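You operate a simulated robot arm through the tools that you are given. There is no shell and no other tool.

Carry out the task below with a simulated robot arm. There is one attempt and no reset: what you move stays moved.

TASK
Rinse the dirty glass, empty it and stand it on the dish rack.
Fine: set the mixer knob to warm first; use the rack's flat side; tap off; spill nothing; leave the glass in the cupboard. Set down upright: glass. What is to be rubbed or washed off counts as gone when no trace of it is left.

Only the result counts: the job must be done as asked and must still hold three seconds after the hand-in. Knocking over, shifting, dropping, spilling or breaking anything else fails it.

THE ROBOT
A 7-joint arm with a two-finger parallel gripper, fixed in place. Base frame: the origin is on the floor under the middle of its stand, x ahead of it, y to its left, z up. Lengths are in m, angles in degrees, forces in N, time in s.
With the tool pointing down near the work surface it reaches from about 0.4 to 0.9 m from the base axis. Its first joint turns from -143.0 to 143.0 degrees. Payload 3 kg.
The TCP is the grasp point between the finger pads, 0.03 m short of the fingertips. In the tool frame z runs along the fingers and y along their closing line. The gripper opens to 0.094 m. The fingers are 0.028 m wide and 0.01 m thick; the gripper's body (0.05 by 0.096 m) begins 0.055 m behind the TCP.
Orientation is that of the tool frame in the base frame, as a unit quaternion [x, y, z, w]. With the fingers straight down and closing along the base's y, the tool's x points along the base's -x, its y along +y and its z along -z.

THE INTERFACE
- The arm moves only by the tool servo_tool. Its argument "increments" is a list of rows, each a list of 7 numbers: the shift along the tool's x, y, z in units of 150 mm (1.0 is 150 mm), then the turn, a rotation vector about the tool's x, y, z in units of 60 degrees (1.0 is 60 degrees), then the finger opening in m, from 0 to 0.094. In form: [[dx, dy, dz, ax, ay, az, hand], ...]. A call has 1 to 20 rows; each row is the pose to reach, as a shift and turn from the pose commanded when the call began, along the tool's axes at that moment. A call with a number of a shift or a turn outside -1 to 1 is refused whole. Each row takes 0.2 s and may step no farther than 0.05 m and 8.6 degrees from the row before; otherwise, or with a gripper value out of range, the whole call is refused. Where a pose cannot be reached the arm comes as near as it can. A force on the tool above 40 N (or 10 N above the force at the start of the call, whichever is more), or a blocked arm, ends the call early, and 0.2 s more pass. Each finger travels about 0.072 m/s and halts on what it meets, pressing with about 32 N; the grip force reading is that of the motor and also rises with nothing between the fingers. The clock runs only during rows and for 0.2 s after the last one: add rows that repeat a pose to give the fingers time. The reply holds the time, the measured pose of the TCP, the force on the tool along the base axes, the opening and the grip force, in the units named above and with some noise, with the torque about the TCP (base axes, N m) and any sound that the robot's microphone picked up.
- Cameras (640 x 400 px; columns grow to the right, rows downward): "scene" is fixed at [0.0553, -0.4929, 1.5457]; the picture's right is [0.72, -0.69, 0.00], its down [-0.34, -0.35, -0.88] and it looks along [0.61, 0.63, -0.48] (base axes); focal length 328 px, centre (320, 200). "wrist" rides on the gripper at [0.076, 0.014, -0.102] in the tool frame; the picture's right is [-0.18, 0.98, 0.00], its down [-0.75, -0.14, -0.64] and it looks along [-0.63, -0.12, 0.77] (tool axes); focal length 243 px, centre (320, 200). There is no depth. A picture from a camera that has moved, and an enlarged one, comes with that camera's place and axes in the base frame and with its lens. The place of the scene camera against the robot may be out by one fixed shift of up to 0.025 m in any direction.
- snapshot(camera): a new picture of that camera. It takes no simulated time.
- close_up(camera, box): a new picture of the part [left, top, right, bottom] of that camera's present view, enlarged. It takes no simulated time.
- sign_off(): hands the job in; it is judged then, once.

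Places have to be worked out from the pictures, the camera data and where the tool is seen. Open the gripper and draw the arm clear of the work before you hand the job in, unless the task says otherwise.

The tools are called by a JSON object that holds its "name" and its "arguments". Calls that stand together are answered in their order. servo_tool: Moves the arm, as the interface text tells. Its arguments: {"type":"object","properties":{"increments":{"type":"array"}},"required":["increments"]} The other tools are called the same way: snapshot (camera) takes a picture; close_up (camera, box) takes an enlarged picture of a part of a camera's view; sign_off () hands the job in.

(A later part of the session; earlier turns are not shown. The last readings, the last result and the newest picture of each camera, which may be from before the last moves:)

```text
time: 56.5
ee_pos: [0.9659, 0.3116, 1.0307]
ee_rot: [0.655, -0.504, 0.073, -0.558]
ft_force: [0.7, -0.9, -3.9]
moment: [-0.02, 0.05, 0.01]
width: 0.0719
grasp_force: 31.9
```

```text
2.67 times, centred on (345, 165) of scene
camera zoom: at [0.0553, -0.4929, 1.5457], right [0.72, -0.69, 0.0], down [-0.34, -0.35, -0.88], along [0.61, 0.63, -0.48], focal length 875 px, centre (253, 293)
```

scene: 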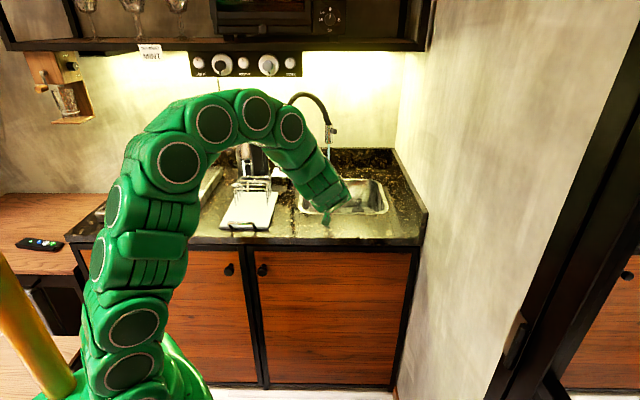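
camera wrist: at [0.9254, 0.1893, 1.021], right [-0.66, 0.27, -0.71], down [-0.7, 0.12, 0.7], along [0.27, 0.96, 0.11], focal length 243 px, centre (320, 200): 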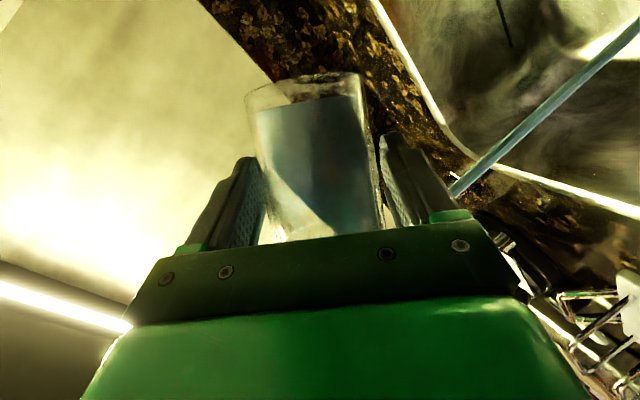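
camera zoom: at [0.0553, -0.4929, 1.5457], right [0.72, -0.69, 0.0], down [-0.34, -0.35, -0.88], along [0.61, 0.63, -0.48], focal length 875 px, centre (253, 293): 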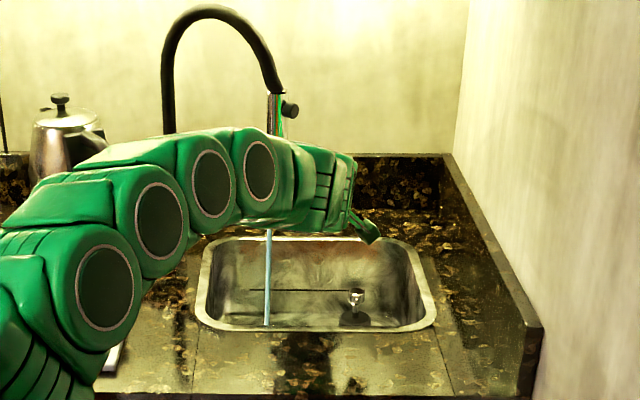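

Tipped 60°, all above the sink. I continue rolling to about 120° and hold to pour.

{"name": "servo_tool", "arguments": {"increments": [[0, 0, 0, 0, 0, -0.1, 0.05], [0, 0, 0, 0, 0, -0.2, 0.05], [0, 0, 0, 0, 0, -0.3, 0.05], [0, 0, 0, 0, 0, -0.4, 0.05], [0, 0, 0, 0, 0, -0.5, 0.05], [0, 0, 0, 0, 0, -0.6, 0.05], [0, 0, 0, 0, 0, -0.7, 0.05], [0, 0, 0, 0, 0, -0.8, 0.05], [0, 0, 0, 0, 0, -0.9, 0.05], [0, 0, 0, 0, 0, -1.0, 0.05], [0, 0, 0, 0, 0, -1.0, 0.05], [0, 0, 0, 0, 0, -1.0, 0.05], [0, 0, 0, 0, 0, -1.0, 0.05]]}}

{"name": "snapshot", "arguments": {"camera": "wrist"}}

{"name": "close_up", "arguments": {"camera": "scene", "box": [270, 90, 420, 240]}}

```text
time: 59.3
ee_pos: [0.9646, 0.3115, 1.0309]
ee_rot: [0.819, -0.111, 0.343, -0.447]
ft_force: [-0.5, -0.7, -2.5]
moment: [0.0, 0.0, -0.04]
width: 0.0719
grasp_force: 32.1
```

```text
taken
camera wrist: at [0.955, 0.1987, 1.0918], right [-0.01, -0.48, -0.88], down [-1.0, 0.03, 0.0], along [0.02, 0.88, -0.48], focal length 243 px, centre (320, 200)
```

wrist: 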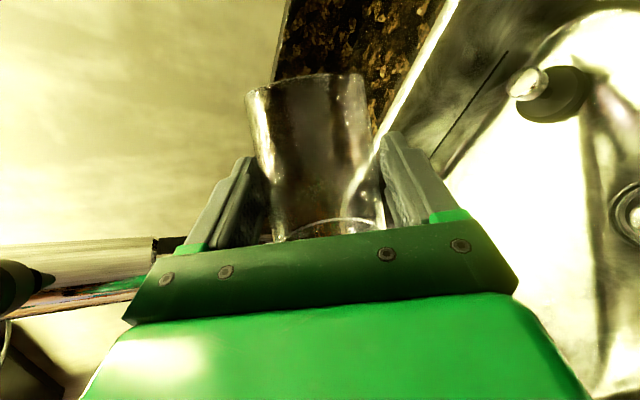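

```text
2.67 times, centred on (345, 165) of scene
camera zoom: at [0.0553, -0.4929, 1.5457], right [0.72, -0.69, 0.0], down [-0.34, -0.35, -0.88], along [0.61, 0.63, -0.48], focal length 875 px, centre (253, 293)
```

zoom: 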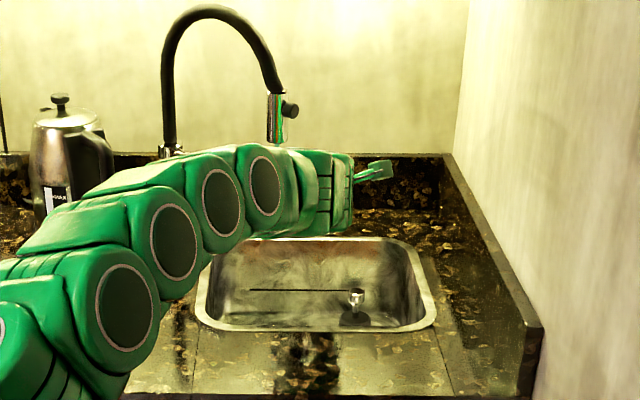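

The glass looks emptied, but I don't see the tap stream below the gripper; I zoom in to check where the water goes.

{"name": "close_up", "arguments": {"camera": "scene", "box": [320, 130, 400, 220]}}

{"name": "close_up", "arguments": {"camera": "wrist", "box": [200, 50, 420, 250]}}

```text
4.44 times, centred on (360, 175) of scene
camera zoom: at [0.0553, -0.4929, 1.5457], right [0.72, -0.69, 0.0], down [-0.34, -0.35, -0.88], along [0.61, 0.63, -0.48], focal length 1459 px, centre (142, 311)
```

zoom: 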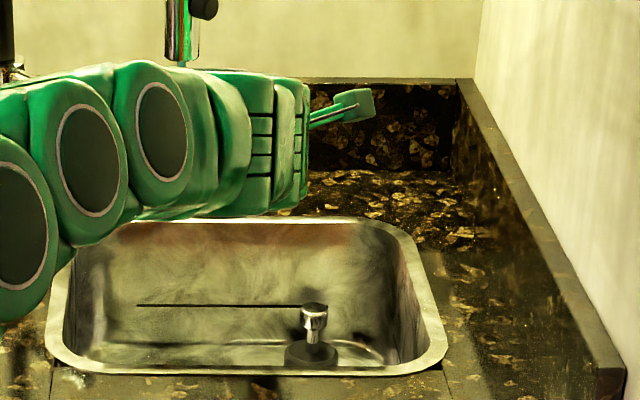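

```text
2.00 times, centred on (310, 150) of wrist
camera zoom: at [0.955, 0.1987, 1.0918], right [-0.01, -0.48, -0.88], down [-1.0, 0.03, 0.0], along [0.02, 0.88, -0.48], focal length 485 px, centre (340, 300)
```

zoom: 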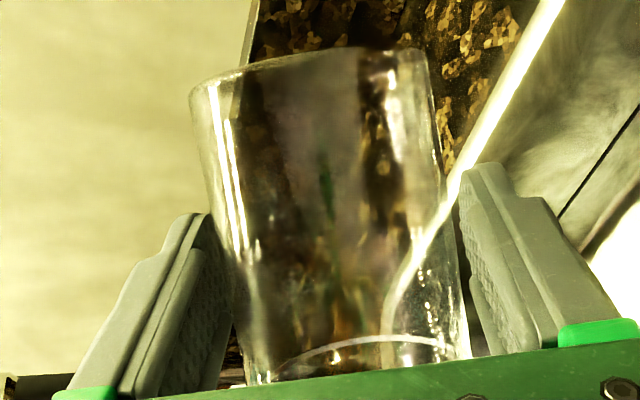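

The stream seems to be meeting the gripper near this pose, so I shift 4 cm further right while tipping another 25° to drain fully.

{"name": "servo_tool", "arguments": {"increments": [[0.06, 0.033, 0, 0, 0, 0, 0.05], [0.12, 0.067, 0, 0, 0, 0, 0.05], [0.18, 0.1, 0, 0, 0, 0, 0.05], [0.231, 0.133, 0, 0, 0, 0, 0.05], [0.231, 0.133, 0, 0, 0, -0.1, 0.05], [0.231, 0.133, 0, 0, 0, -0.2, 0.05], [0.231, 0.133, 0, 0, 0, -0.3, 0.05], [0.231, 0.133, 0, 0, 0, -0.4, 0.05], [0.231, 0.133, 0, 0, 0, -0.4, 0.05], [0.231, 0.133, 0, 0, 0, -0.4, 0.05]]}}

{"name": "snapshot", "arguments": {"camera": "wrist"}}

{"name": "close_up", "arguments": {"camera": "scene", "box": [270, 90, 420, 240]}}

```text
time: 61.5
ee_pos: [0.9938, 0.283, 1.031]
ee_rot: [0.824, 0.063, 0.429, -0.365]
ft_force: [0.2, 0.1, -2.1]
moment: [0.01, 0.02, -0.03]
width: 0.0719
grasp_force: 31.9
```

```text
taken
camera wrist: at [0.979, 0.189, 1.118], right [0.3, -0.67, -0.68], down [-0.95, -0.16, -0.26], along [0.06, 0.72, -0.69], focal length 243 px, centre (320, 200)
```

wrist: 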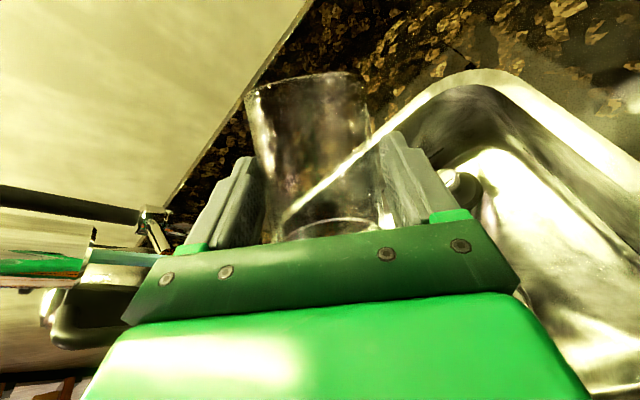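

```text
2.67 times, centred on (345, 165) of scene
camera zoom: at [0.0553, -0.4929, 1.5457], right [0.72, -0.69, 0.0], down [-0.34, -0.35, -0.88], along [0.61, 0.63, -0.48], focal length 875 px, centre (253, 293)
```

zoom: 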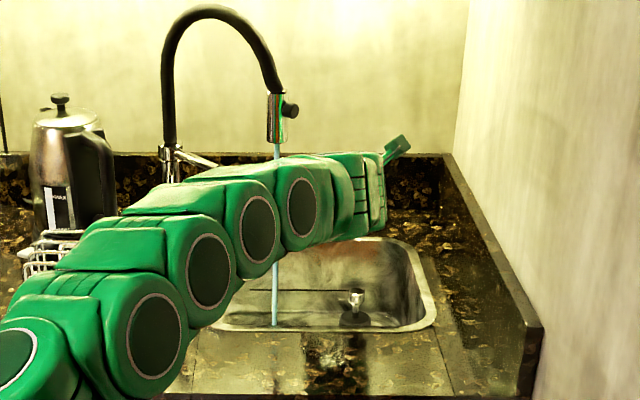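

The stream runs free again and the glass is nearly inverted. I zoom at the counter spot with white specks to make sure it is just a reflection.

{"name": "close_up", "arguments": {"camera": "scene", "box": [360, 205, 430, 245]}}

{"name": "close_up", "arguments": {"camera": "scene", "box": [320, 170, 400, 250]}}

{"name": "close_up", "arguments": {"camera": "wrist", "box": [220, 50, 420, 250]}}

```text
9.14 times, centred on (395, 225) of scene
camera zoom: at [0.0553, -0.4929, 1.5457], right [0.72, -0.69, 0.0], down [-0.34, -0.35, -0.88], along [0.61, 0.63, -0.48], focal length 3001 px, centre (-366, -29)
```

zoom: 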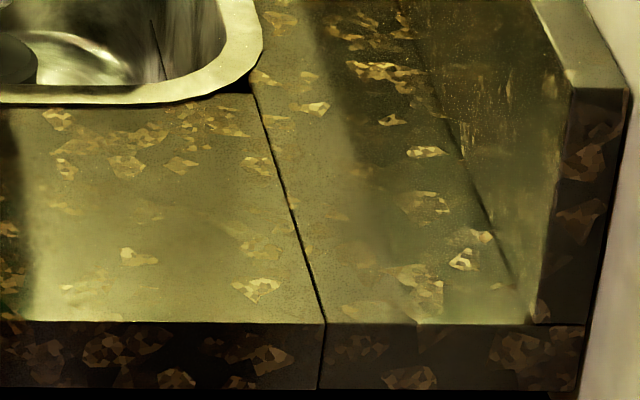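

```text
5.00 times, centred on (360, 210) of scene
camera zoom: at [0.0553, -0.4929, 1.5457], right [0.72, -0.69, 0.0], down [-0.34, -0.35, -0.88], along [0.61, 0.63, -0.48], focal length 1641 px, centre (120, 150)
```

zoom: 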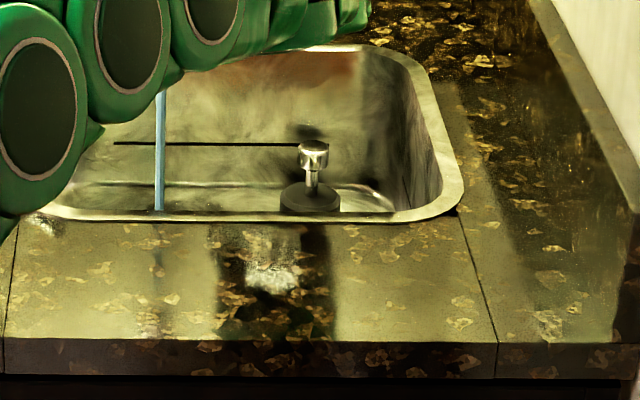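

```text
2.00 times, centred on (320, 150) of wrist
camera zoom: at [0.979, 0.189, 1.118], right [0.3, -0.67, -0.68], down [-0.95, -0.16, -0.26], along [0.06, 0.72, -0.69], focal length 485 px, centre (320, 300)
```

zoom: 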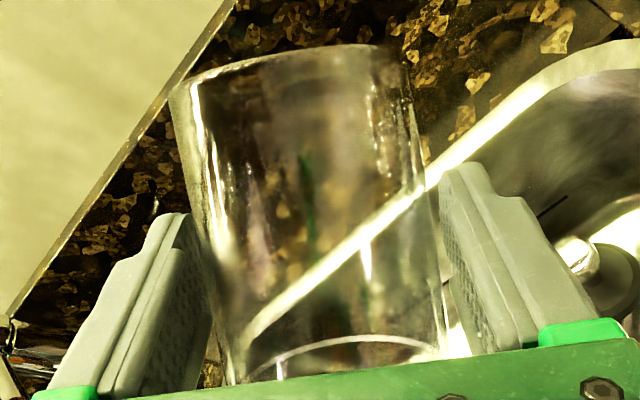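

It was only a mirror reflection in the polished counter, and the glass looks clear. I roll back upright for a second rinse.

{"name": "servo_tool", "arguments": {"increments": [[0, 0, 0, 0, 0, 0.125, 0.05], [0, 0, 0, 0, 0, 0.25, 0.05], [0, 0, 0, 0, 0, 0.375, 0.05], [0, 0, 0, 0, 0, 0.5, 0.05], [0, 0, 0, 0, 0, 0.625, 0.05], [0, 0, 0, 0, 0, 0.75, 0.05], [0, 0, 0, 0, 0, 0.875, 0.05], [0, 0, 0, 0, 0, 1.0, 0.05]]}}

{"name": "servo_tool", "arguments": {"increments": [[0, 0, 0, 0, 0, 0.125, 0.05], [0, 0, 0, 0, 0, 0.25, 0.05], [0, 0, 0, 0, 0, 0.375, 0.05], [0, 0, 0, 0, 0, 0.5, 0.05], [0, 0, 0, 0, 0, 0.625, 0.05], [0, 0, 0, 0, 0, 0.75, 0.05], [0, 0, 0, 0, 0, 0.875, 0.05], [0, 0, 0, 0, 0, 1.0, 0.05]]}}

{"name": "servo_tool", "arguments": {"increments": [[0, 0, 0, 0, 0, 0.1, 0.05], [0, 0, 0, 0, 0, 0.2, 0.05], [0, 0, 0, 0, 0, 0.3, 0.05], [0, 0, 0, 0, 0, 0.4, 0.05], [0, 0, 0, 0, 0, 0.4, 0.05]]}}

{"name": "close_up", "arguments": {"camera": "wrist", "box": [220, 50, 420, 250]}}

{"name": "snapshot", "arguments": {"camera": "scene"}}

```text
time: 63.3
ee_pos: [0.9938, 0.2825, 1.0295]
ee_rot: [0.745, -0.358, 0.187, -0.53]
ft_force: [-0.6, 0.2, -1.6]
moment: [-0.02, -0.01, -0.01]
width: 0.072
grasp_force: 32.0
```

```text
time: 65.1
ee_pos: [0.9935, 0.2832, 1.0306]
ee_rot: [-0.466, 0.682, 0.103, 0.554]
ft_force: [-0.1, 1.3, -1.9]
moment: [0.0, -0.02, -0.01]
width: 0.0723
grasp_force: 31.8
```

```text
time: 66.3
ee_pos: [0.9943, 0.2837, 1.0298]
ee_rot: [-0.314, 0.764, 0.215, 0.521]
ft_force: [0.0, 0.0, -1.8]
moment: [-0.01, 0.03, -0.02]
width: 0.0721
grasp_force: 32.2
```

```text
2.00 times, centred on (320, 150) of wrist
camera zoom: at [0.8954, 0.2061, 0.9975], right [-0.64, 0.74, 0.17], down [-0.13, -0.33, 0.94], along [0.75, 0.58, 0.31], focal length 485 px, centre (320, 300)
```

zoom: 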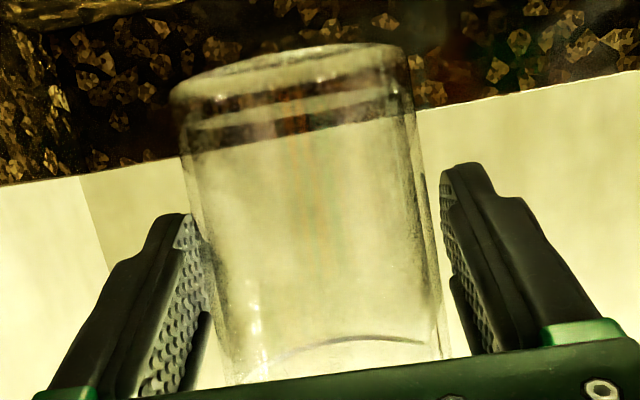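

```text
taken
```

scene: 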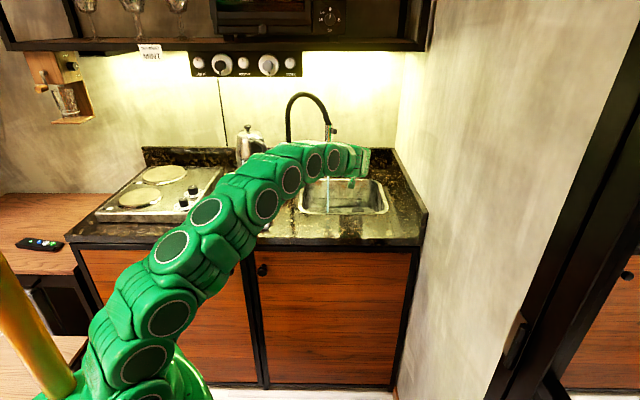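

The glass is empty and upright. I bring it back under the stream for a second rinse, holding about 6 s.

{"name": "servo_tool", "arguments": {"increments": [[0, 0.1, 0, 0, 0, 0, 0.05], [0, 0.25, 0, 0, 0, 0, 0.05], [0, 0.42, 0, 0, 0, 0, 0.05], [0, 0.58, 0, 0, 0, 0, 0.05], [0, 0.703, 0, 0, 0, 0, 0.05], [0, 0.703, 0, 0, 0, 0, 0.05], [0, 0.703, 0, 0, 0, 0, 0.05], [0, 0.703, 0, 0, 0, 0, 0.05], [0, 0.703, 0, 0, 0, 0, 0.05], [0, 0.703, 0, 0, 0, 0, 0.05], [0, 0.703, 0, 0, 0, 0, 0.05], [0, 0.703, 0, 0, 0, 0, 0.05], [0, 0.703, 0, 0, 0, 0, 0.05], [0, 0.703, 0, 0, 0, 0, 0.05], [0, 0.703, 0, 0, 0, 0, 0.05], [0, 0.703, 0, 0, 0, 0, 0.05], [0, 0.703, 0, 0, 0, 0, 0.05], [0, 0.703, 0, 0, 0, 0, 0.05], [0, 0.703, 0, 0, 0, 0, 0.05], [0, 0.703, 0, 0, 0, 0, 0.05]]}}

{"name": "close_up", "arguments": {"camera": "wrist", "box": [220, 50, 420, 250]}}

{"name": "close_up", "arguments": {"camera": "scene", "box": [270, 90, 420, 240]}}

```text
time: 70.5
ee_pos: [0.9194, 0.3577, 1.031]
ee_rot: [-0.314, 0.764, 0.216, 0.521]
ft_force: [-0.5, 0.6, -3.2]
moment: [0.0, 0.02, 0.01]
width: 0.0717
grasp_force: 31.7
```

```text
2.00 times, centred on (320, 150) of wrist
camera zoom: at [0.8213, 0.2813, 0.9978], right [-0.65, 0.74, 0.17], down [-0.13, -0.33, 0.94], along [0.75, 0.58, 0.31], focal length 485 px, centre (320, 300)
```

zoom: 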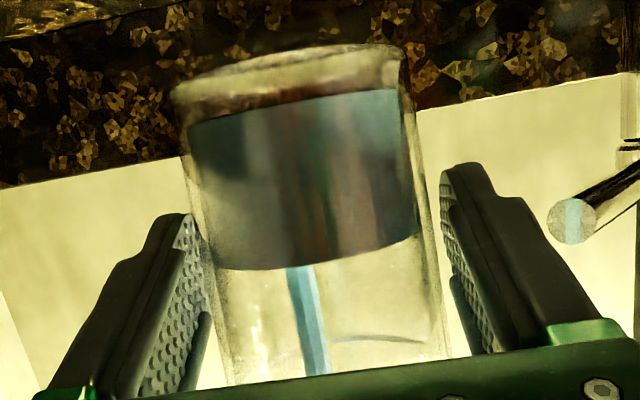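

```text
2.67 times, centred on (345, 165) of scene
camera zoom: at [0.0553, -0.4929, 1.5457], right [0.72, -0.69, 0.0], down [-0.34, -0.35, -0.88], along [0.61, 0.63, -0.48], focal length 875 px, centre (253, 293)
```

zoom: 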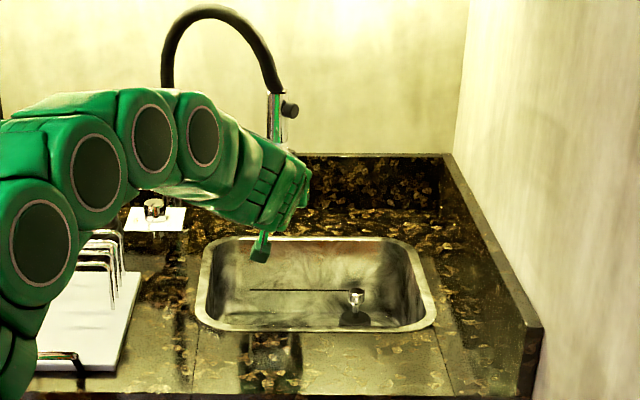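

About half full; I hold 2 s more to rinse higher up the wall.

{"name": "servo_tool", "arguments": {"increments": [[0, 0, 0, 0, 0, 0, 0.05], [0, 0, 0, 0, 0, 0, 0.05], [0, 0, 0, 0, 0, 0, 0.05], [0, 0, 0, 0, 0, 0, 0.05], [0, 0, 0, 0, 0, 0, 0.05], [0, 0, 0, 0, 0, 0, 0.05], [0, 0, 0, 0, 0, 0, 0.05], [0, 0, 0, 0, 0, 0, 0.05], [0, 0, 0, 0, 0, 0, 0.05]]}}

{"name": "close_up", "arguments": {"camera": "wrist", "box": [220, 50, 420, 250]}}

```text
time: 72.5
ee_pos: [0.9197, 0.3578, 1.0288]
ee_rot: [-0.315, 0.763, 0.216, 0.521]
ft_force: [0.0, -0.1, -3.6]
moment: [-0.03, 0.02, 0.0]
width: 0.0719
grasp_force: 32.0
```

```text
2.00 times, centred on (320, 150) of wrist
camera zoom: at [0.8214, 0.2813, 0.9977], right [-0.64, 0.74, 0.17], down [-0.13, -0.33, 0.94], along [0.75, 0.58, 0.31], focal length 485 px, centre (320, 300)
```

zoom: 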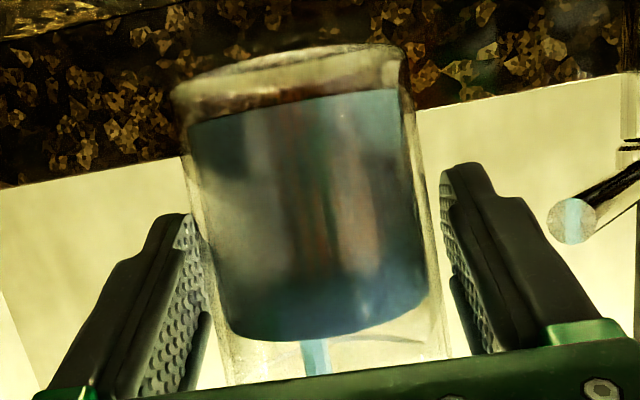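

Good level. I move 10.5 cm right (clear of the stream) and tip it over the sink again.

{"name": "servo_tool", "arguments": {"increments": [[0, -0.06, 0, 0, 0, 0, 0.05], [0, -0.16, 0, 0, 0, 0, 0.05], [0, -0.28, 0, 0, 0, 0, 0.05], [0, -0.4, 0, 0, 0, 0, 0.05], [0, -0.52, 0, 0, 0, 0, 0.05], [0, -0.62, 0, 0, 0, 0, 0.05], [0, -0.68, 0, 0, 0, 0, 0.05], [0, -0.7, 0, 0, 0, 0, 0.05]]}}

{"name": "servo_tool", "arguments": {"increments": [[0, 0, 0, 0, 0, -0.1, 0.05], [0, 0, 0, 0, 0, -0.2, 0.05], [0, 0, 0, 0, 0, -0.3, 0.05], [0, 0, 0, 0, 0, -0.4, 0.05], [0, 0, 0, 0, 0, -0.5, 0.05], [0, 0, 0, 0, 0, -0.6, 0.05], [0, 0, 0, 0, 0, -0.7, 0.05], [0, 0, 0, 0, 0, -0.8, 0.05], [0, 0, 0, 0, 0, -0.9, 0.05], [0, 0, 0, 0, 0, -1.0, 0.05]]}}

{"name": "servo_tool", "arguments": {"increments": [[0, 0, 0, 0, 0, -0.1, 0.05], [0, 0, 0, 0, 0, -0.2, 0.05], [0, 0, 0, 0, 0, -0.3, 0.05], [0, 0, 0, 0, 0, -0.4, 0.05], [0, 0, 0, 0, 0, -0.5, 0.05], [0, 0, 0, 0, 0, -0.6, 0.05], [0, 0, 0, 0, 0, -0.7, 0.05], [0, 0, 0, 0, 0, -0.8, 0.05], [0, 0, 0, 0, 0, -0.9, 0.05], [0, 0, 0, 0, 0, -1.0, 0.05]]}}

{"name": "servo_tool", "arguments": {"increments": [[0, 0, 0, 0, 0, -0.1, 0.05], [0, 0, 0, 0, 0, -0.2, 0.05], [0, 0, 0, 0, 0, -0.3, 0.05], [0, 0, 0, 0, 0, -0.4, 0.05], [0, 0, 0, 0, 0, -0.5, 0.05], [0, 0, 0, 0, 0, -0.5, 0.05], [0, 0, 0, 0, 0, -0.5, 0.05], [0, 0, 0, 0, 0, -0.5, 0.05], [0, 0, 0, 0, 0, -0.5, 0.05], [0, 0, 0, 0, 0, -0.5, 0.05]]}}

{"name": "close_up", "arguments": {"camera": "wrist", "box": [220, 50, 420, 250]}}

{"name": "snapshot", "arguments": {"camera": "scene"}}

```text
time: 74.3
ee_pos: [0.9921, 0.2829, 1.0298]
ee_rot: [-0.314, 0.764, 0.215, 0.521]
ft_force: [-0.2, -0.7, -3.8]
moment: [-0.02, 0.0, 0.01]
width: 0.0722
grasp_force: 31.9
```

```text
time: 76.5
ee_pos: [0.9928, 0.2831, 1.0302]
ee_rot: [0.655, -0.504, 0.073, -0.558]
ft_force: [-0.3, -0.2, -3.3]
moment: [0.04, -0.01, -0.04]
width: 0.0722
grasp_force: 32.1
```

```text
time: 78.7
ee_pos: [0.9934, 0.2828, 1.0304]
ee_rot: [0.819, -0.108, 0.344, -0.446]
ft_force: [-0.1, 0.6, -2.3]
moment: [-0.04, 0.0, 0.0]
width: 0.0722
grasp_force: 31.9
```

```text
time: 80.9
ee_pos: [0.9925, 0.2828, 1.031]
ee_rot: [0.819, 0.106, 0.447, -0.343]
ft_force: [-0.3, 0.6, -2.0]
moment: [-0.01, 0.02, -0.02]
width: 0.0718
grasp_force: 32.5
```

```text
2.00 times, centred on (320, 150) of wrist
camera zoom: at [0.9756, 0.1946, 1.1227], right [0.37, -0.71, -0.61], down [-0.93, -0.22, -0.31], along [0.08, 0.67, -0.73], focal length 485 px, centre (320, 300)
```

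zoom: 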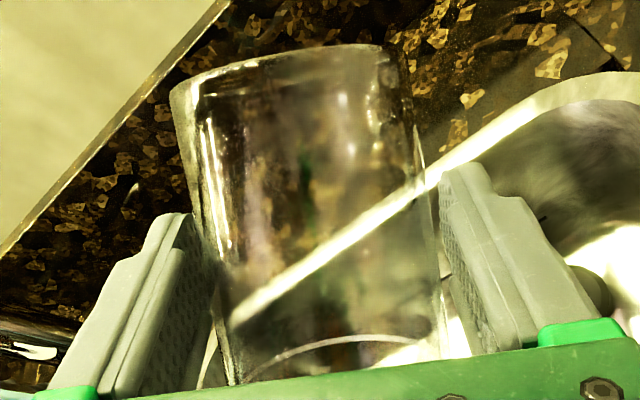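

```text
taken
```

scene: 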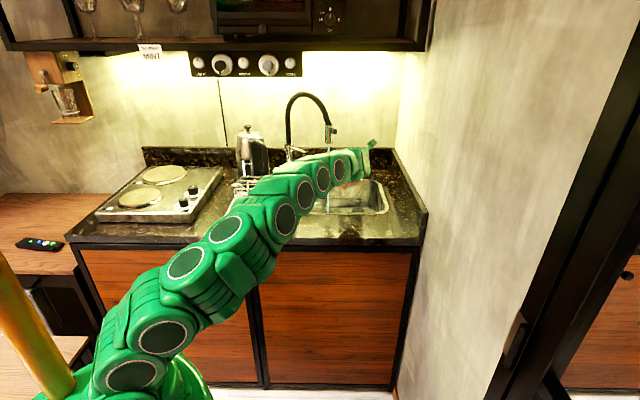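

The glass has drained. I roll it back upright (150°) and inspect it for any trace.

{"name": "servo_tool", "arguments": {"increments": [[0, 0, 0, 0, 0, 0.125, 0.05], [0, 0, 0, 0, 0, 0.25, 0.05], [0, 0, 0, 0, 0, 0.375, 0.05], [0, 0, 0, 0, 0, 0.5, 0.05], [0, 0, 0, 0, 0, 0.625, 0.05], [0, 0, 0, 0, 0, 0.75, 0.05], [0, 0, 0, 0, 0, 0.875, 0.05], [0, 0, 0, 0, 0, 1.0, 0.05]]}}

{"name": "servo_tool", "arguments": {"increments": [[0, 0, 0, 0, 0, 0.125, 0.05], [0, 0, 0, 0, 0, 0.25, 0.05], [0, 0, 0, 0, 0, 0.375, 0.05], [0, 0, 0, 0, 0, 0.5, 0.05], [0, 0, 0, 0, 0, 0.625, 0.05], [0, 0, 0, 0, 0, 0.75, 0.05], [0, 0, 0, 0, 0, 0.875, 0.05], [0, 0, 0, 0, 0, 1.0, 0.05]]}}

{"name": "servo_tool", "arguments": {"increments": [[0, 0, 0, 0, 0, 0.1, 0.05], [0, 0, 0, 0, 0, 0.2, 0.05], [0, 0, 0, 0, 0, 0.3, 0.05], [0, 0, 0, 0, 0, 0.4, 0.05], [0, 0, 0, 0, 0, 0.5, 0.05], [0, 0, 0, 0, 0, 0.5, 0.05]]}}

{"name": "close_up", "arguments": {"camera": "wrist", "box": [220, 50, 420, 250]}}

{"name": "close_up", "arguments": {"camera": "scene", "box": [270, 90, 430, 240]}}

```text
time: 82.7
ee_pos: [0.9935, 0.2852, 1.0295]
ee_rot: [0.762, -0.318, 0.215, -0.521]
ft_force: [-0.8, 0.1, -1.0]
moment: [-0.02, -0.01, -0.01]
width: 0.0718
grasp_force: 32.1
```

```text
time: 84.5
ee_pos: [0.9932, 0.2829, 1.0306]
ee_rot: [-0.501, 0.657, 0.073, 0.559]
ft_force: [0.3, -0.7, -0.8]
moment: [-0.01, -0.01, 0.0]
width: 0.0718
grasp_force: 31.5
```

```text
time: 85.9
ee_pos: [0.9931, 0.2844, 1.0307]
ee_rot: [-0.314, 0.764, 0.216, 0.521]
ft_force: [-0.1, -0.8, -2.8]
moment: [0.01, 0.02, 0.0]
width: 0.0699
grasp_force: 32.1
```

```text
2.00 times, centred on (320, 150) of wrist
camera zoom: at [0.895, 0.2066, 0.9976], right [-0.64, 0.74, 0.17], down [-0.13, -0.33, 0.94], along [0.75, 0.58, 0.31], focal length 485 px, centre (320, 300)
```

zoom: 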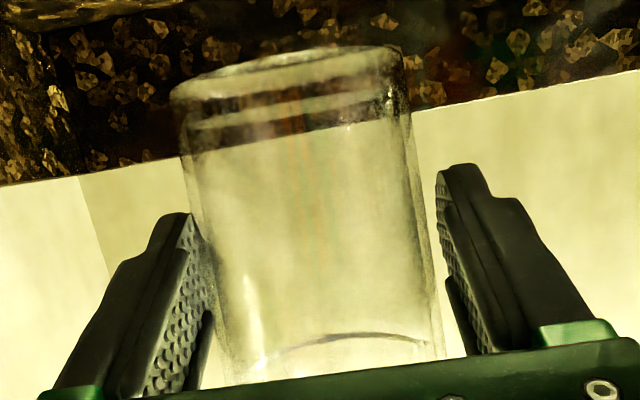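

```text
2.67 times, centred on (350, 165) of scene
camera zoom: at [0.0553, -0.4929, 1.5457], right [0.72, -0.69, 0.0], down [-0.34, -0.35, -0.88], along [0.61, 0.63, -0.48], focal length 875 px, centre (240, 293)
```

zoom: 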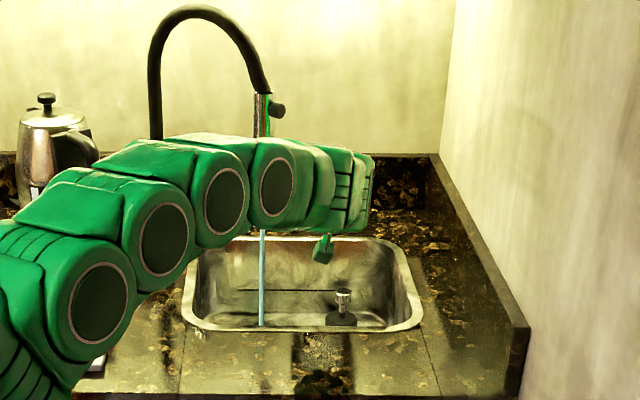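

The grip reads 0.070 m now, so the glass may have settled slightly; I inspect the glass in finer close-ups for any residue.

{"name": "close_up", "arguments": {"camera": "wrist", "box": [265, 65, 375, 135]}}

{"name": "close_up", "arguments": {"camera": "wrist", "box": [265, 135, 375, 245]}}

```text
5.71 times, centred on (320, 100) of wrist
camera zoom: at [0.895, 0.2066, 0.9976], right [-0.64, 0.74, 0.17], down [-0.13, -0.33, 0.94], along [0.75, 0.58, 0.31], focal length 1386 px, centre (320, 771)
```

zoom: 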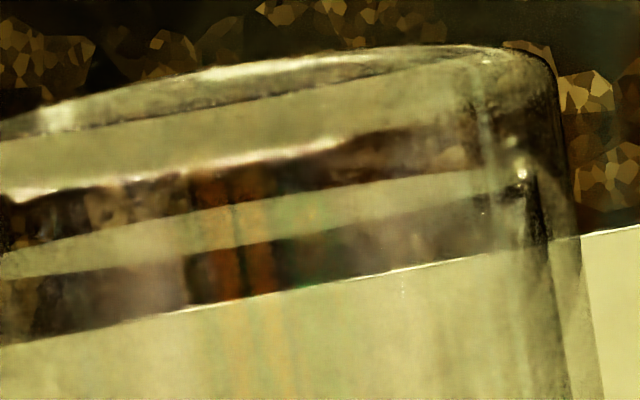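

```text
3.64 times, centred on (320, 190) of wrist
camera zoom: at [0.895, 0.2066, 0.9976], right [-0.64, 0.74, 0.17], down [-0.13, -0.33, 0.94], along [0.75, 0.58, 0.31], focal length 882 px, centre (320, 236)
```

zoom: 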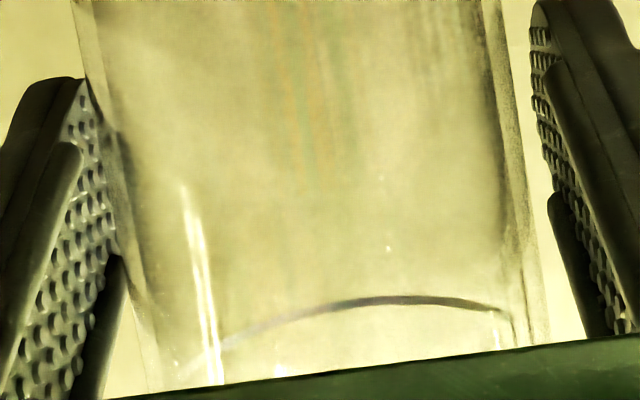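

The glass looks clean. Now I carry it to the rack: first back out of the sink zone and up a little, away from the stream.

{"name": "servo_tool", "arguments": {"increments": [[0.01, 0, -0.12, 0, 0, 0, 0.05], [0.03, 0, -0.33, 0, 0, 0, 0.05], [0.05, 0, -0.55, 0, 0, 0, 0.05], [0.07, 0, -0.77, 0, 0, 0, 0.05], [0.094, 0, -0.966, 0, 0, 0, 0.05], [0.094, 0, -0.966, 0, 0, 0, 0.05]]}}

{"name": "snapshot", "arguments": {"camera": "scene"}}

{"name": "snapshot", "arguments": {"camera": "wrist"}}

```text
time: 87.3
ee_pos: [0.8956, 0.1835, 1.0695]
ee_rot: [-0.314, 0.764, 0.215, 0.521]
ft_force: [-0.7, -0.5, -1.8]
moment: [-0.03, 0.02, 0.03]
width: 0.0696
grasp_force: 31.4
```

```text
taken
```

scene: 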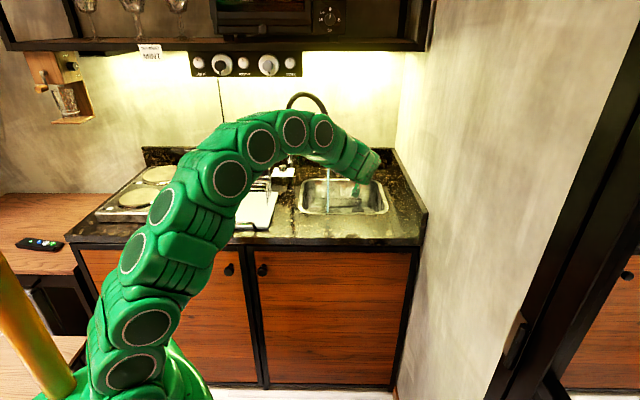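

```text
taken
camera wrist: at [0.797, 0.1063, 1.0367], right [-0.65, 0.74, 0.17], down [-0.13, -0.33, 0.94], along [0.75, 0.58, 0.31], focal length 243 px, centre (320, 200)
```

wrist: 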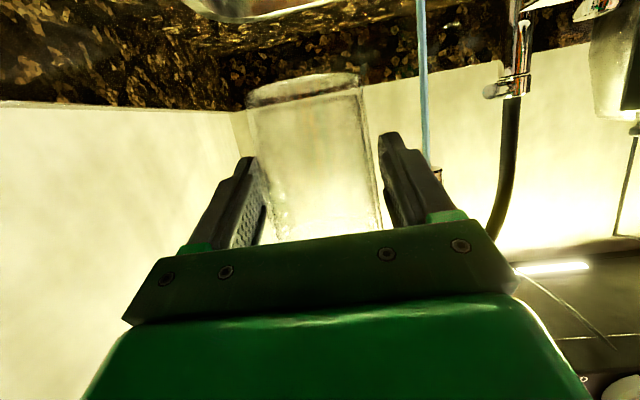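

Clear of the stream. I now move left toward the rack while turning the tool about the vertical so the hand will come in from the rack's right side.

{"name": "servo_tool", "arguments": {"increments": [[0.02, 0.12, -0.05, -0.065, 0, -0.0255, 0.05], [0.045, 0.32, -0.12, -0.13, 0, -0.051, 0.05], [0.075, 0.54, -0.2, -0.194, 0, -0.0765, 0.05], [0.105, 0.75, -0.27, -0.258, 0, -0.102, 0.05], [0.13, 0.92, -0.34, -0.323, 0, -0.1273, 0.05], [0.147, 1.0, -0.372, -0.3875, 0, -0.1527, 0.05], [0.147, 1.0, -0.372, -0.3875, 0, -0.1527, 0.05]]}}

{"name": "snapshot", "arguments": {"camera": "scene"}}

{"name": "snapshot", "arguments": {"camera": "wrist"}}

```text
time: 88.9
ee_pos: [0.7462, 0.2478, 1.0691]
ee_rot: [-0.473, 0.677, 0.323, 0.461]
ft_force: [-0.3, 0.0, -2.9]
moment: [0.0, 0.02, 0.0]
width: 0.0696
grasp_force: 31.7
```

```text
taken
```

scene: 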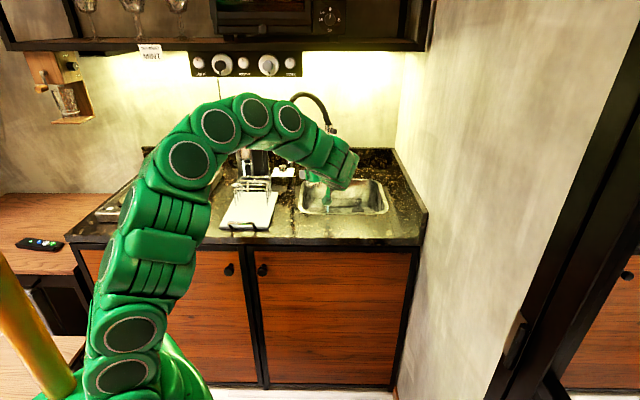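

```text
taken
camera wrist: at [0.6899, 0.1368, 1.0365], right [-0.9, 0.4, 0.17], down [0.02, -0.35, 0.94], along [0.44, 0.85, 0.31], focal length 243 px, centre (320, 200)
```

wrist: 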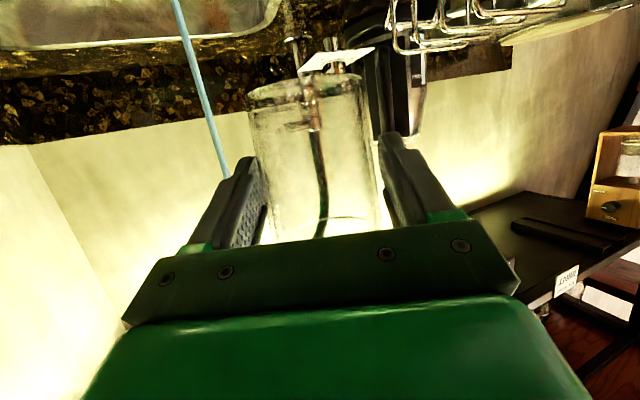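

On track at u=0.352, v=0.703. I continue left 12 cm with another 25° of turn.

{"name": "servo_tool", "arguments": {"increments": [[-0.015, 0.09, 0.039, -0.065, 0, -0.0255, 0.05], [-0.04, 0.23, 0.1, -0.13, 0, -0.051, 0.05], [-0.065, 0.38, 0.165, -0.194, 0, -0.0765, 0.05], [-0.09, 0.53, 0.23, -0.258, 0, -0.102, 0.05], [-0.112, 0.66, 0.286, -0.323, 0, -0.1273, 0.05], [-0.124, 0.725, 0.314, -0.3875, 0, -0.1527, 0.05], [-0.124, 0.725, 0.314, -0.3875, 0, -0.1527, 0.05]]}}

{"name": "snapshot", "arguments": {"camera": "scene"}}

{"name": "snapshot", "arguments": {"camera": "wrist"}}

```text
time: 90.5
ee_pos: [0.661, 0.3347, 1.0706]
ee_rot: [0.608, -0.559, -0.415, -0.381]
ft_force: [0.2, 0.4, -2.3]
moment: [-0.02, 0.0, 0.0]
width: 0.0696
grasp_force: 31.7
```

```text
taken
```

scene: 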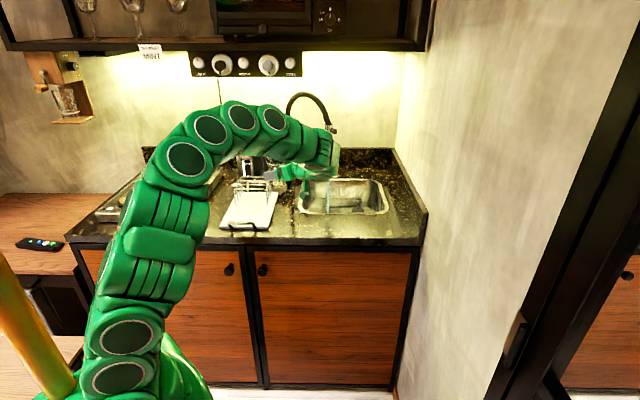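

```text
taken
camera wrist: at [0.6566, 0.2103, 1.0372], right [-0.98, -0.02, 0.17], down [0.17, -0.31, 0.94], along [0.04, 0.95, 0.31], focal length 243 px, centre (320, 200)
```

wrist: 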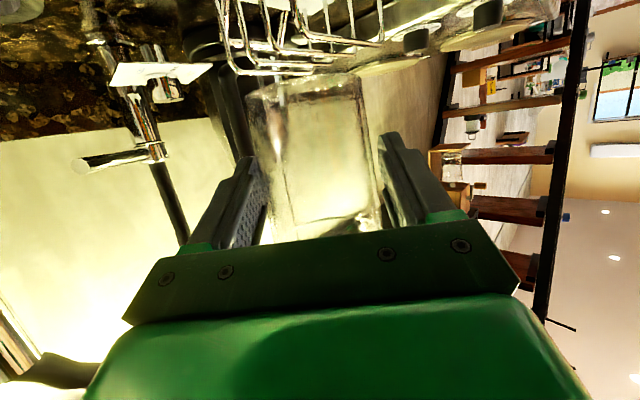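

Turned to come in from the rack's right. I move over the flat front part of the rack (target u≈0.116, v≈0.678), still 10 cm above it.

{"name": "servo_tool", "arguments": {"increments": [[-0.025, 0.09, 0.064, 0, 0, 0, 0.05], [-0.065, 0.235, 0.167, 0, 0, 0, 0.05], [-0.11, 0.39, 0.277, 0, 0, 0, 0.05], [-0.15, 0.54, 0.382, 0, 0, 0, 0.05], [-0.174, 0.625, 0.443, 0, 0, 0, 0.05], [-0.174, 0.625, 0.443, 0, 0, 0, 0.05]]}}

{"name": "close_up", "arguments": {"camera": "scene", "box": [200, 120, 340, 240]}}

{"name": "snapshot", "arguments": {"camera": "wrist"}}

```text
time: 91.9
ee_pos: [0.5617, 0.3978, 1.0714]
ee_rot: [0.609, -0.559, -0.414, -0.381]
ft_force: [-0.4, -0.1, -2.2]
moment: [-0.01, 0.02, -0.01]
width: 0.0694
grasp_force: 32.1
```

```text
3.33 times, centred on (270, 180) of scene
camera zoom: at [0.0553, -0.4929, 1.5457], right [0.72, -0.69, 0.0], down [-0.34, -0.35, -0.88], along [0.61, 0.63, -0.48], focal length 1094 px, centre (487, 267)
```

zoom: 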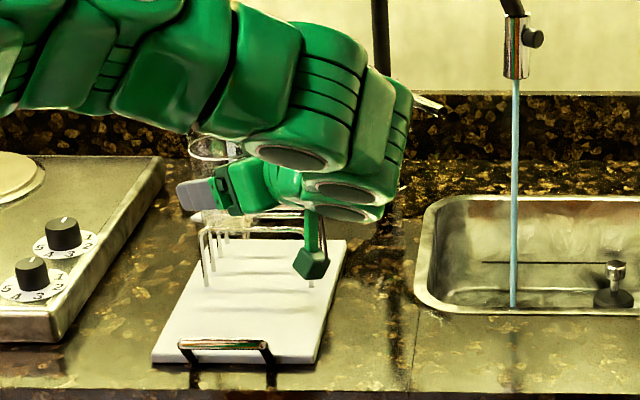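

```text
taken
camera wrist: at [0.557, 0.2731, 1.0378], right [-0.99, -0.02, 0.17], down [0.17, -0.31, 0.94], along [0.04, 0.95, 0.31], focal length 243 px, centre (320, 200)
```

wrist: 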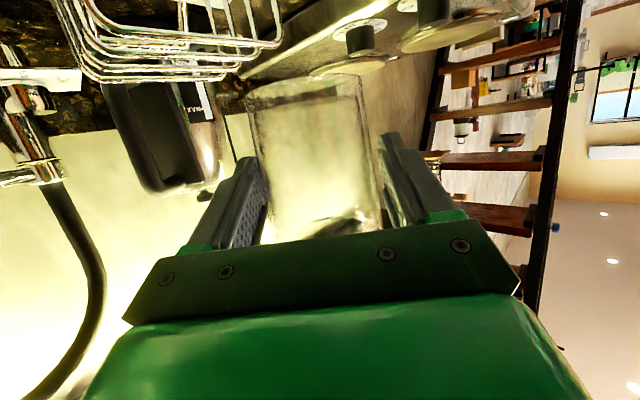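

The glass is above the flat side at (u 0.116, v 0.679). I lower it 10 cm, staying about 1–2 cm above the board.

{"name": "servo_tool", "arguments": {"increments": [[0.12, 0, 0.047, 0, 0, 0, 0.05], [0.28, 0, 0.11, 0, 0, 0, 0.05], [0.44, 0, 0.173, 0, 0, 0, 0.05], [0.56, 0, 0.221, 0, 0, 0, 0.05], [0.62, 0, 0.244, 0, 0, 0, 0.05], [0.62, 0, 0.244, 0, 0, 0, 0.05]]}}

{"name": "close_up", "arguments": {"camera": "scene", "box": [200, 140, 320, 240]}}

{"name": "snapshot", "arguments": {"camera": "wrist"}}

```text
time: 93.3
ee_pos: [0.5613, 0.3974, 0.9703]
ee_rot: [0.607, -0.559, -0.415, -0.382]
ft_force: [0.1, -1.3, -2.4]
moment: [-0.02, 0.04, -0.01]
width: 0.0698
grasp_force: 32.0
```

```text
4.00 times, centred on (260, 190) of scene
camera zoom: at [0.0553, -0.4929, 1.5457], right [0.72, -0.69, 0.0], down [-0.34, -0.35, -0.88], along [0.61, 0.63, -0.48], focal length 1313 px, centre (560, 240)
```

zoom: 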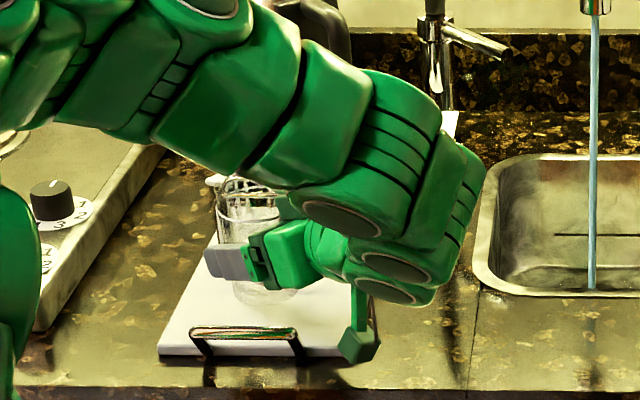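

```text
taken
camera wrist: at [0.5563, 0.2724, 0.9375], right [-0.99, -0.02, 0.17], down [0.17, -0.31, 0.94], along [0.04, 0.95, 0.31], focal length 243 px, centre (320, 200)
```

wrist: 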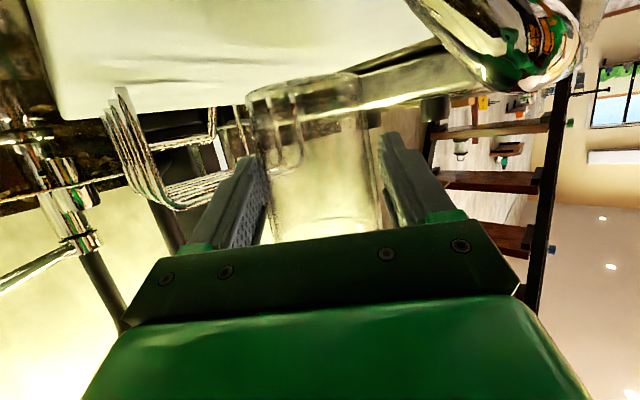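

The glass hovers just above the flat board. I lower 12 mm more in small steps and read the force.

{"name": "servo_tool", "arguments": {"increments": [[0.031, 0, 0.0122, 0, 0, 0, 0.05], [0.056, 0, 0.022, 0, 0, 0, 0.05], [0.0744, 0, 0.0293, 0, 0, 0, 0.05], [0.0744, 0, 0.0293, 0, 0, 0, 0.05]]}}

{"name": "close_up", "arguments": {"camera": "scene", "box": [240, 180, 300, 230]}}

```text
time: 94.3
ee_pos: [0.5615, 0.397, 0.9589]
ee_rot: [0.608, -0.559, -0.415, -0.381]
ft_force: [-0.5, -0.4, -2.6]
moment: [-0.03, -0.03, 0.01]
width: 0.0695
grasp_force: 31.4
```

```text
8.00 times, centred on (270, 205) of scene
camera zoom: at [0.0553, -0.4929, 1.5457], right [0.72, -0.69, 0.0], down [-0.34, -0.35, -0.88], along [0.61, 0.63, -0.48], focal length 2626 px, centre (720, 160)
```

zoom: 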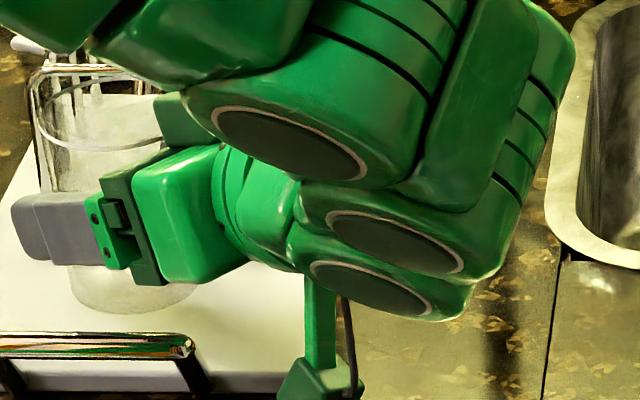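

Still hanging free (−2.6 N). I lower in 2 mm steps, 6 mm in total.

{"name": "servo_tool", "arguments": {"increments": [[0.0124, 0, 0.0049, 0, 0, 0, 0.05], [0.0248, 0, 0.0098, 0, 0, 0, 0.05], [0.0372, 0, 0.0147, 0, 0, 0, 0.05]]}}

```text
time: 95.1
ee_pos: [0.5607, 0.3971, 0.9537]
ee_rot: [0.608, -0.559, -0.415, -0.382]
ft_force: [-2.0, -2.3, 8.2]
moment: [-0.07, -0.12, -0.04]
width: 0.0696
grasp_force: 31.9
```

Contact: the load flipped to +8 N, so the base rests on the board. I open the fingers slowly.

{"name": "servo_tool", "arguments": {"increments": [[0, 0, 0, 0, 0, 0, 0.072], [0, 0, 0, 0, 0, 0, 0.078], [0, 0, 0, 0, 0, 0, 0.084], [0, 0, 0, 0, 0, 0, 0.088], [0, 0, 0, 0, 0, 0, 0.088]]}}

{"name": "snapshot", "arguments": {"camera": "wrist"}}

{"name": "close_up", "arguments": {"camera": "scene", "box": [230, 150, 310, 230]}}

```text
time: 96.3
ee_pos: [0.5611, 0.3979, 0.9521]
ee_rot: [0.608, -0.559, -0.415, -0.381]
ft_force: [-0.1, 0.9, -0.9]
moment: [0.02, -0.01, 0.03]
width: 0.088
grasp_force: 0.0
```

```text
taken
camera wrist: at [0.5566, 0.273, 0.9192], right [-0.98, -0.02, 0.17], down [0.17, -0.31, 0.94], along [0.04, 0.95, 0.31], focal length 243 px, centre (320, 200)
```

wrist: 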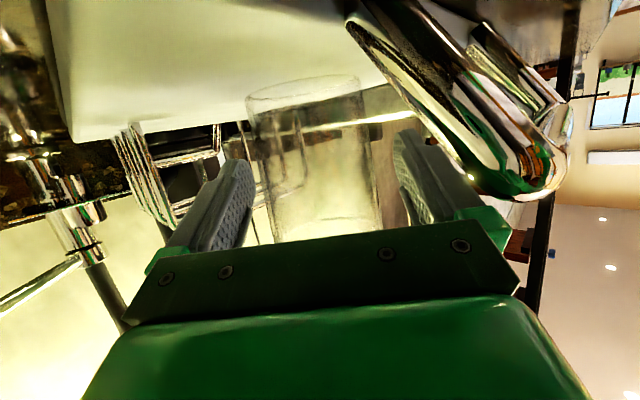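

```text
5.00 times, centred on (270, 190) of scene
camera zoom: at [0.0553, -0.4929, 1.5457], right [0.72, -0.69, 0.0], down [-0.34, -0.35, -0.88], along [0.61, 0.63, -0.48], focal length 1641 px, centre (570, 250)
```

zoom: 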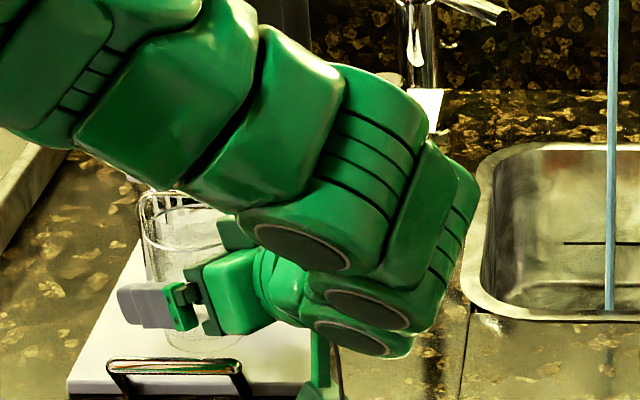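

The glass stands on its own on the flat side. I retreat straight back along the tool axis.

{"name": "servo_tool", "arguments": {"increments": [[0, 0, -0.1, 0, 0, 0, 0.088], [-0.02, 0, -0.3, 0, 0, 0, 0.088], [-0.05, 0, -0.55, 0, 0, 0, 0.088], [-0.1, 0, -0.8, 0, 0, 0, 0.088], [-0.2, 0, -1.0, 0, 0, 0, 0.088], [-0.3, 0, -1.0, 0, 0, 0, 0.088]]}}

{"name": "snapshot", "arguments": {"camera": "scene"}}

{"name": "close_up", "arguments": {"camera": "scene", "box": [210, 140, 310, 240]}}

{"name": "snapshot", "arguments": {"camera": "wrist"}}

```text
time: 97.7
ee_pos: [0.5735, 0.2743, 1.0498]
ee_rot: [0.609, -0.559, -0.415, -0.381]
ft_force: [-0.2, -0.1, -0.5]
moment: [0.02, 0.01, 0.01]
width: 0.088
grasp_force: 0.1
```

```text
taken
```

scene: 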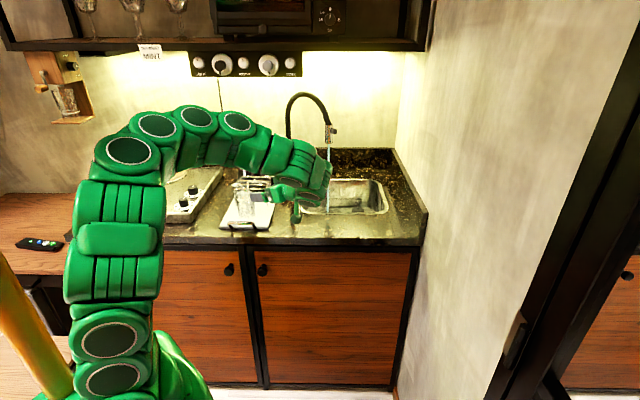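

```text
4.00 times, centred on (260, 190) of scene
camera zoom: at [0.0553, -0.4929, 1.5457], right [0.72, -0.69, 0.0], down [-0.34, -0.35, -0.88], along [0.61, 0.63, -0.48], focal length 1313 px, centre (560, 240)
```

zoom: 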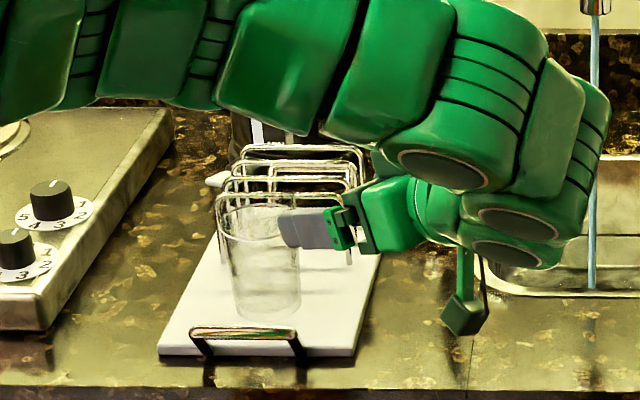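

```text
taken
camera wrist: at [0.5684, 0.1493, 1.0164], right [-0.98, -0.02, 0.17], down [0.17, -0.31, 0.94], along [0.04, 0.95, 0.31], focal length 243 px, centre (320, 200)
```

wrist: 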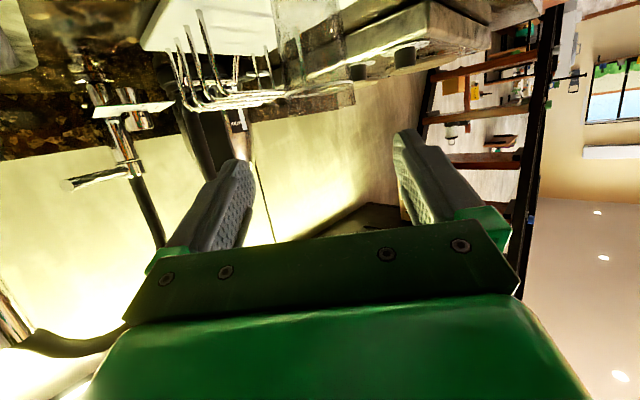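

The glass stands upright and clear on the flat side. Now to shut the tap: I move away right and up, turning the tool back to face the tap and closing the fingers.

{"name": "servo_tool", "arguments": {"increments": [[-0.03, -0.06, -0.1, 0.05, 0, 0.02, 0.08], [-0.06, -0.13, -0.2, 0.155, 0, 0.061, 0.06], [-0.08, -0.2, -0.3, 0.28, 0, 0.11, 0.04], [-0.1, -0.28, -0.4, 0.404, 0, 0.159, 0.02], [-0.11, -0.35, -0.5, 0.528, 0, 0.208, 0.0], [-0.123, -0.41, -0.57, 0.652, 0, 0.257, 0.0], [-0.123, -0.429, -0.597, 0.775, 0, 0.305, 0.0], [-0.123, -0.429, -0.597, 0.775, 0, 0.305, 0.0]]}}

{"name": "snapshot", "arguments": {"camera": "scene"}}

{"name": "snapshot", "arguments": {"camera": "wrist"}}

```text
time: 99.5
ee_pos: [0.6431, 0.2033, 1.0998]
ee_rot: [-0.314, 0.764, 0.215, 0.521]
ft_force: [0.8, 0.2, 0.4]
moment: [-0.02, -0.01, 0.03]
width: 0.0
grasp_force: 32.3
```

```text
taken
```

scene: 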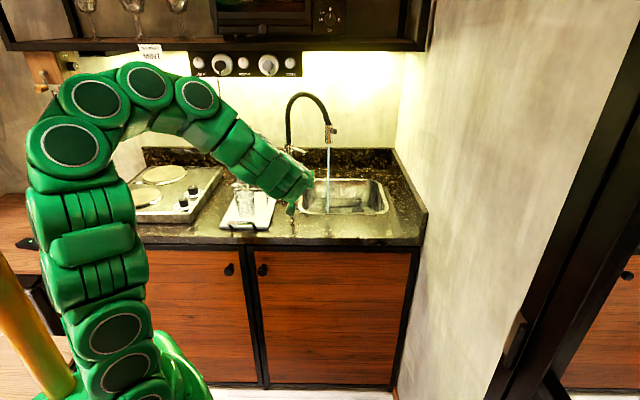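

```text
taken
camera wrist: at [0.5442, 0.1265, 1.0666], right [-0.64, 0.74, 0.17], down [-0.13, -0.33, 0.94], along [0.75, 0.58, 0.31], focal length 243 px, centre (320, 200)
```

wrist: 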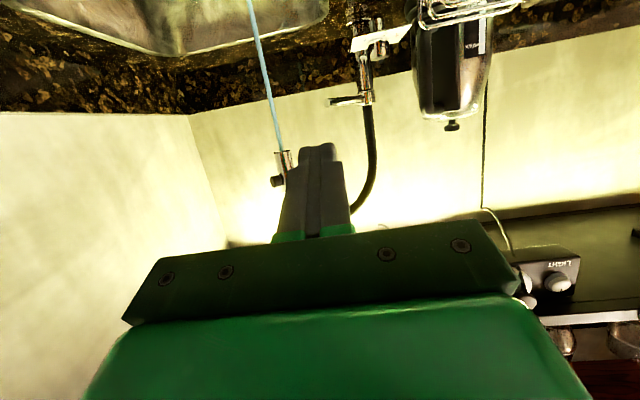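

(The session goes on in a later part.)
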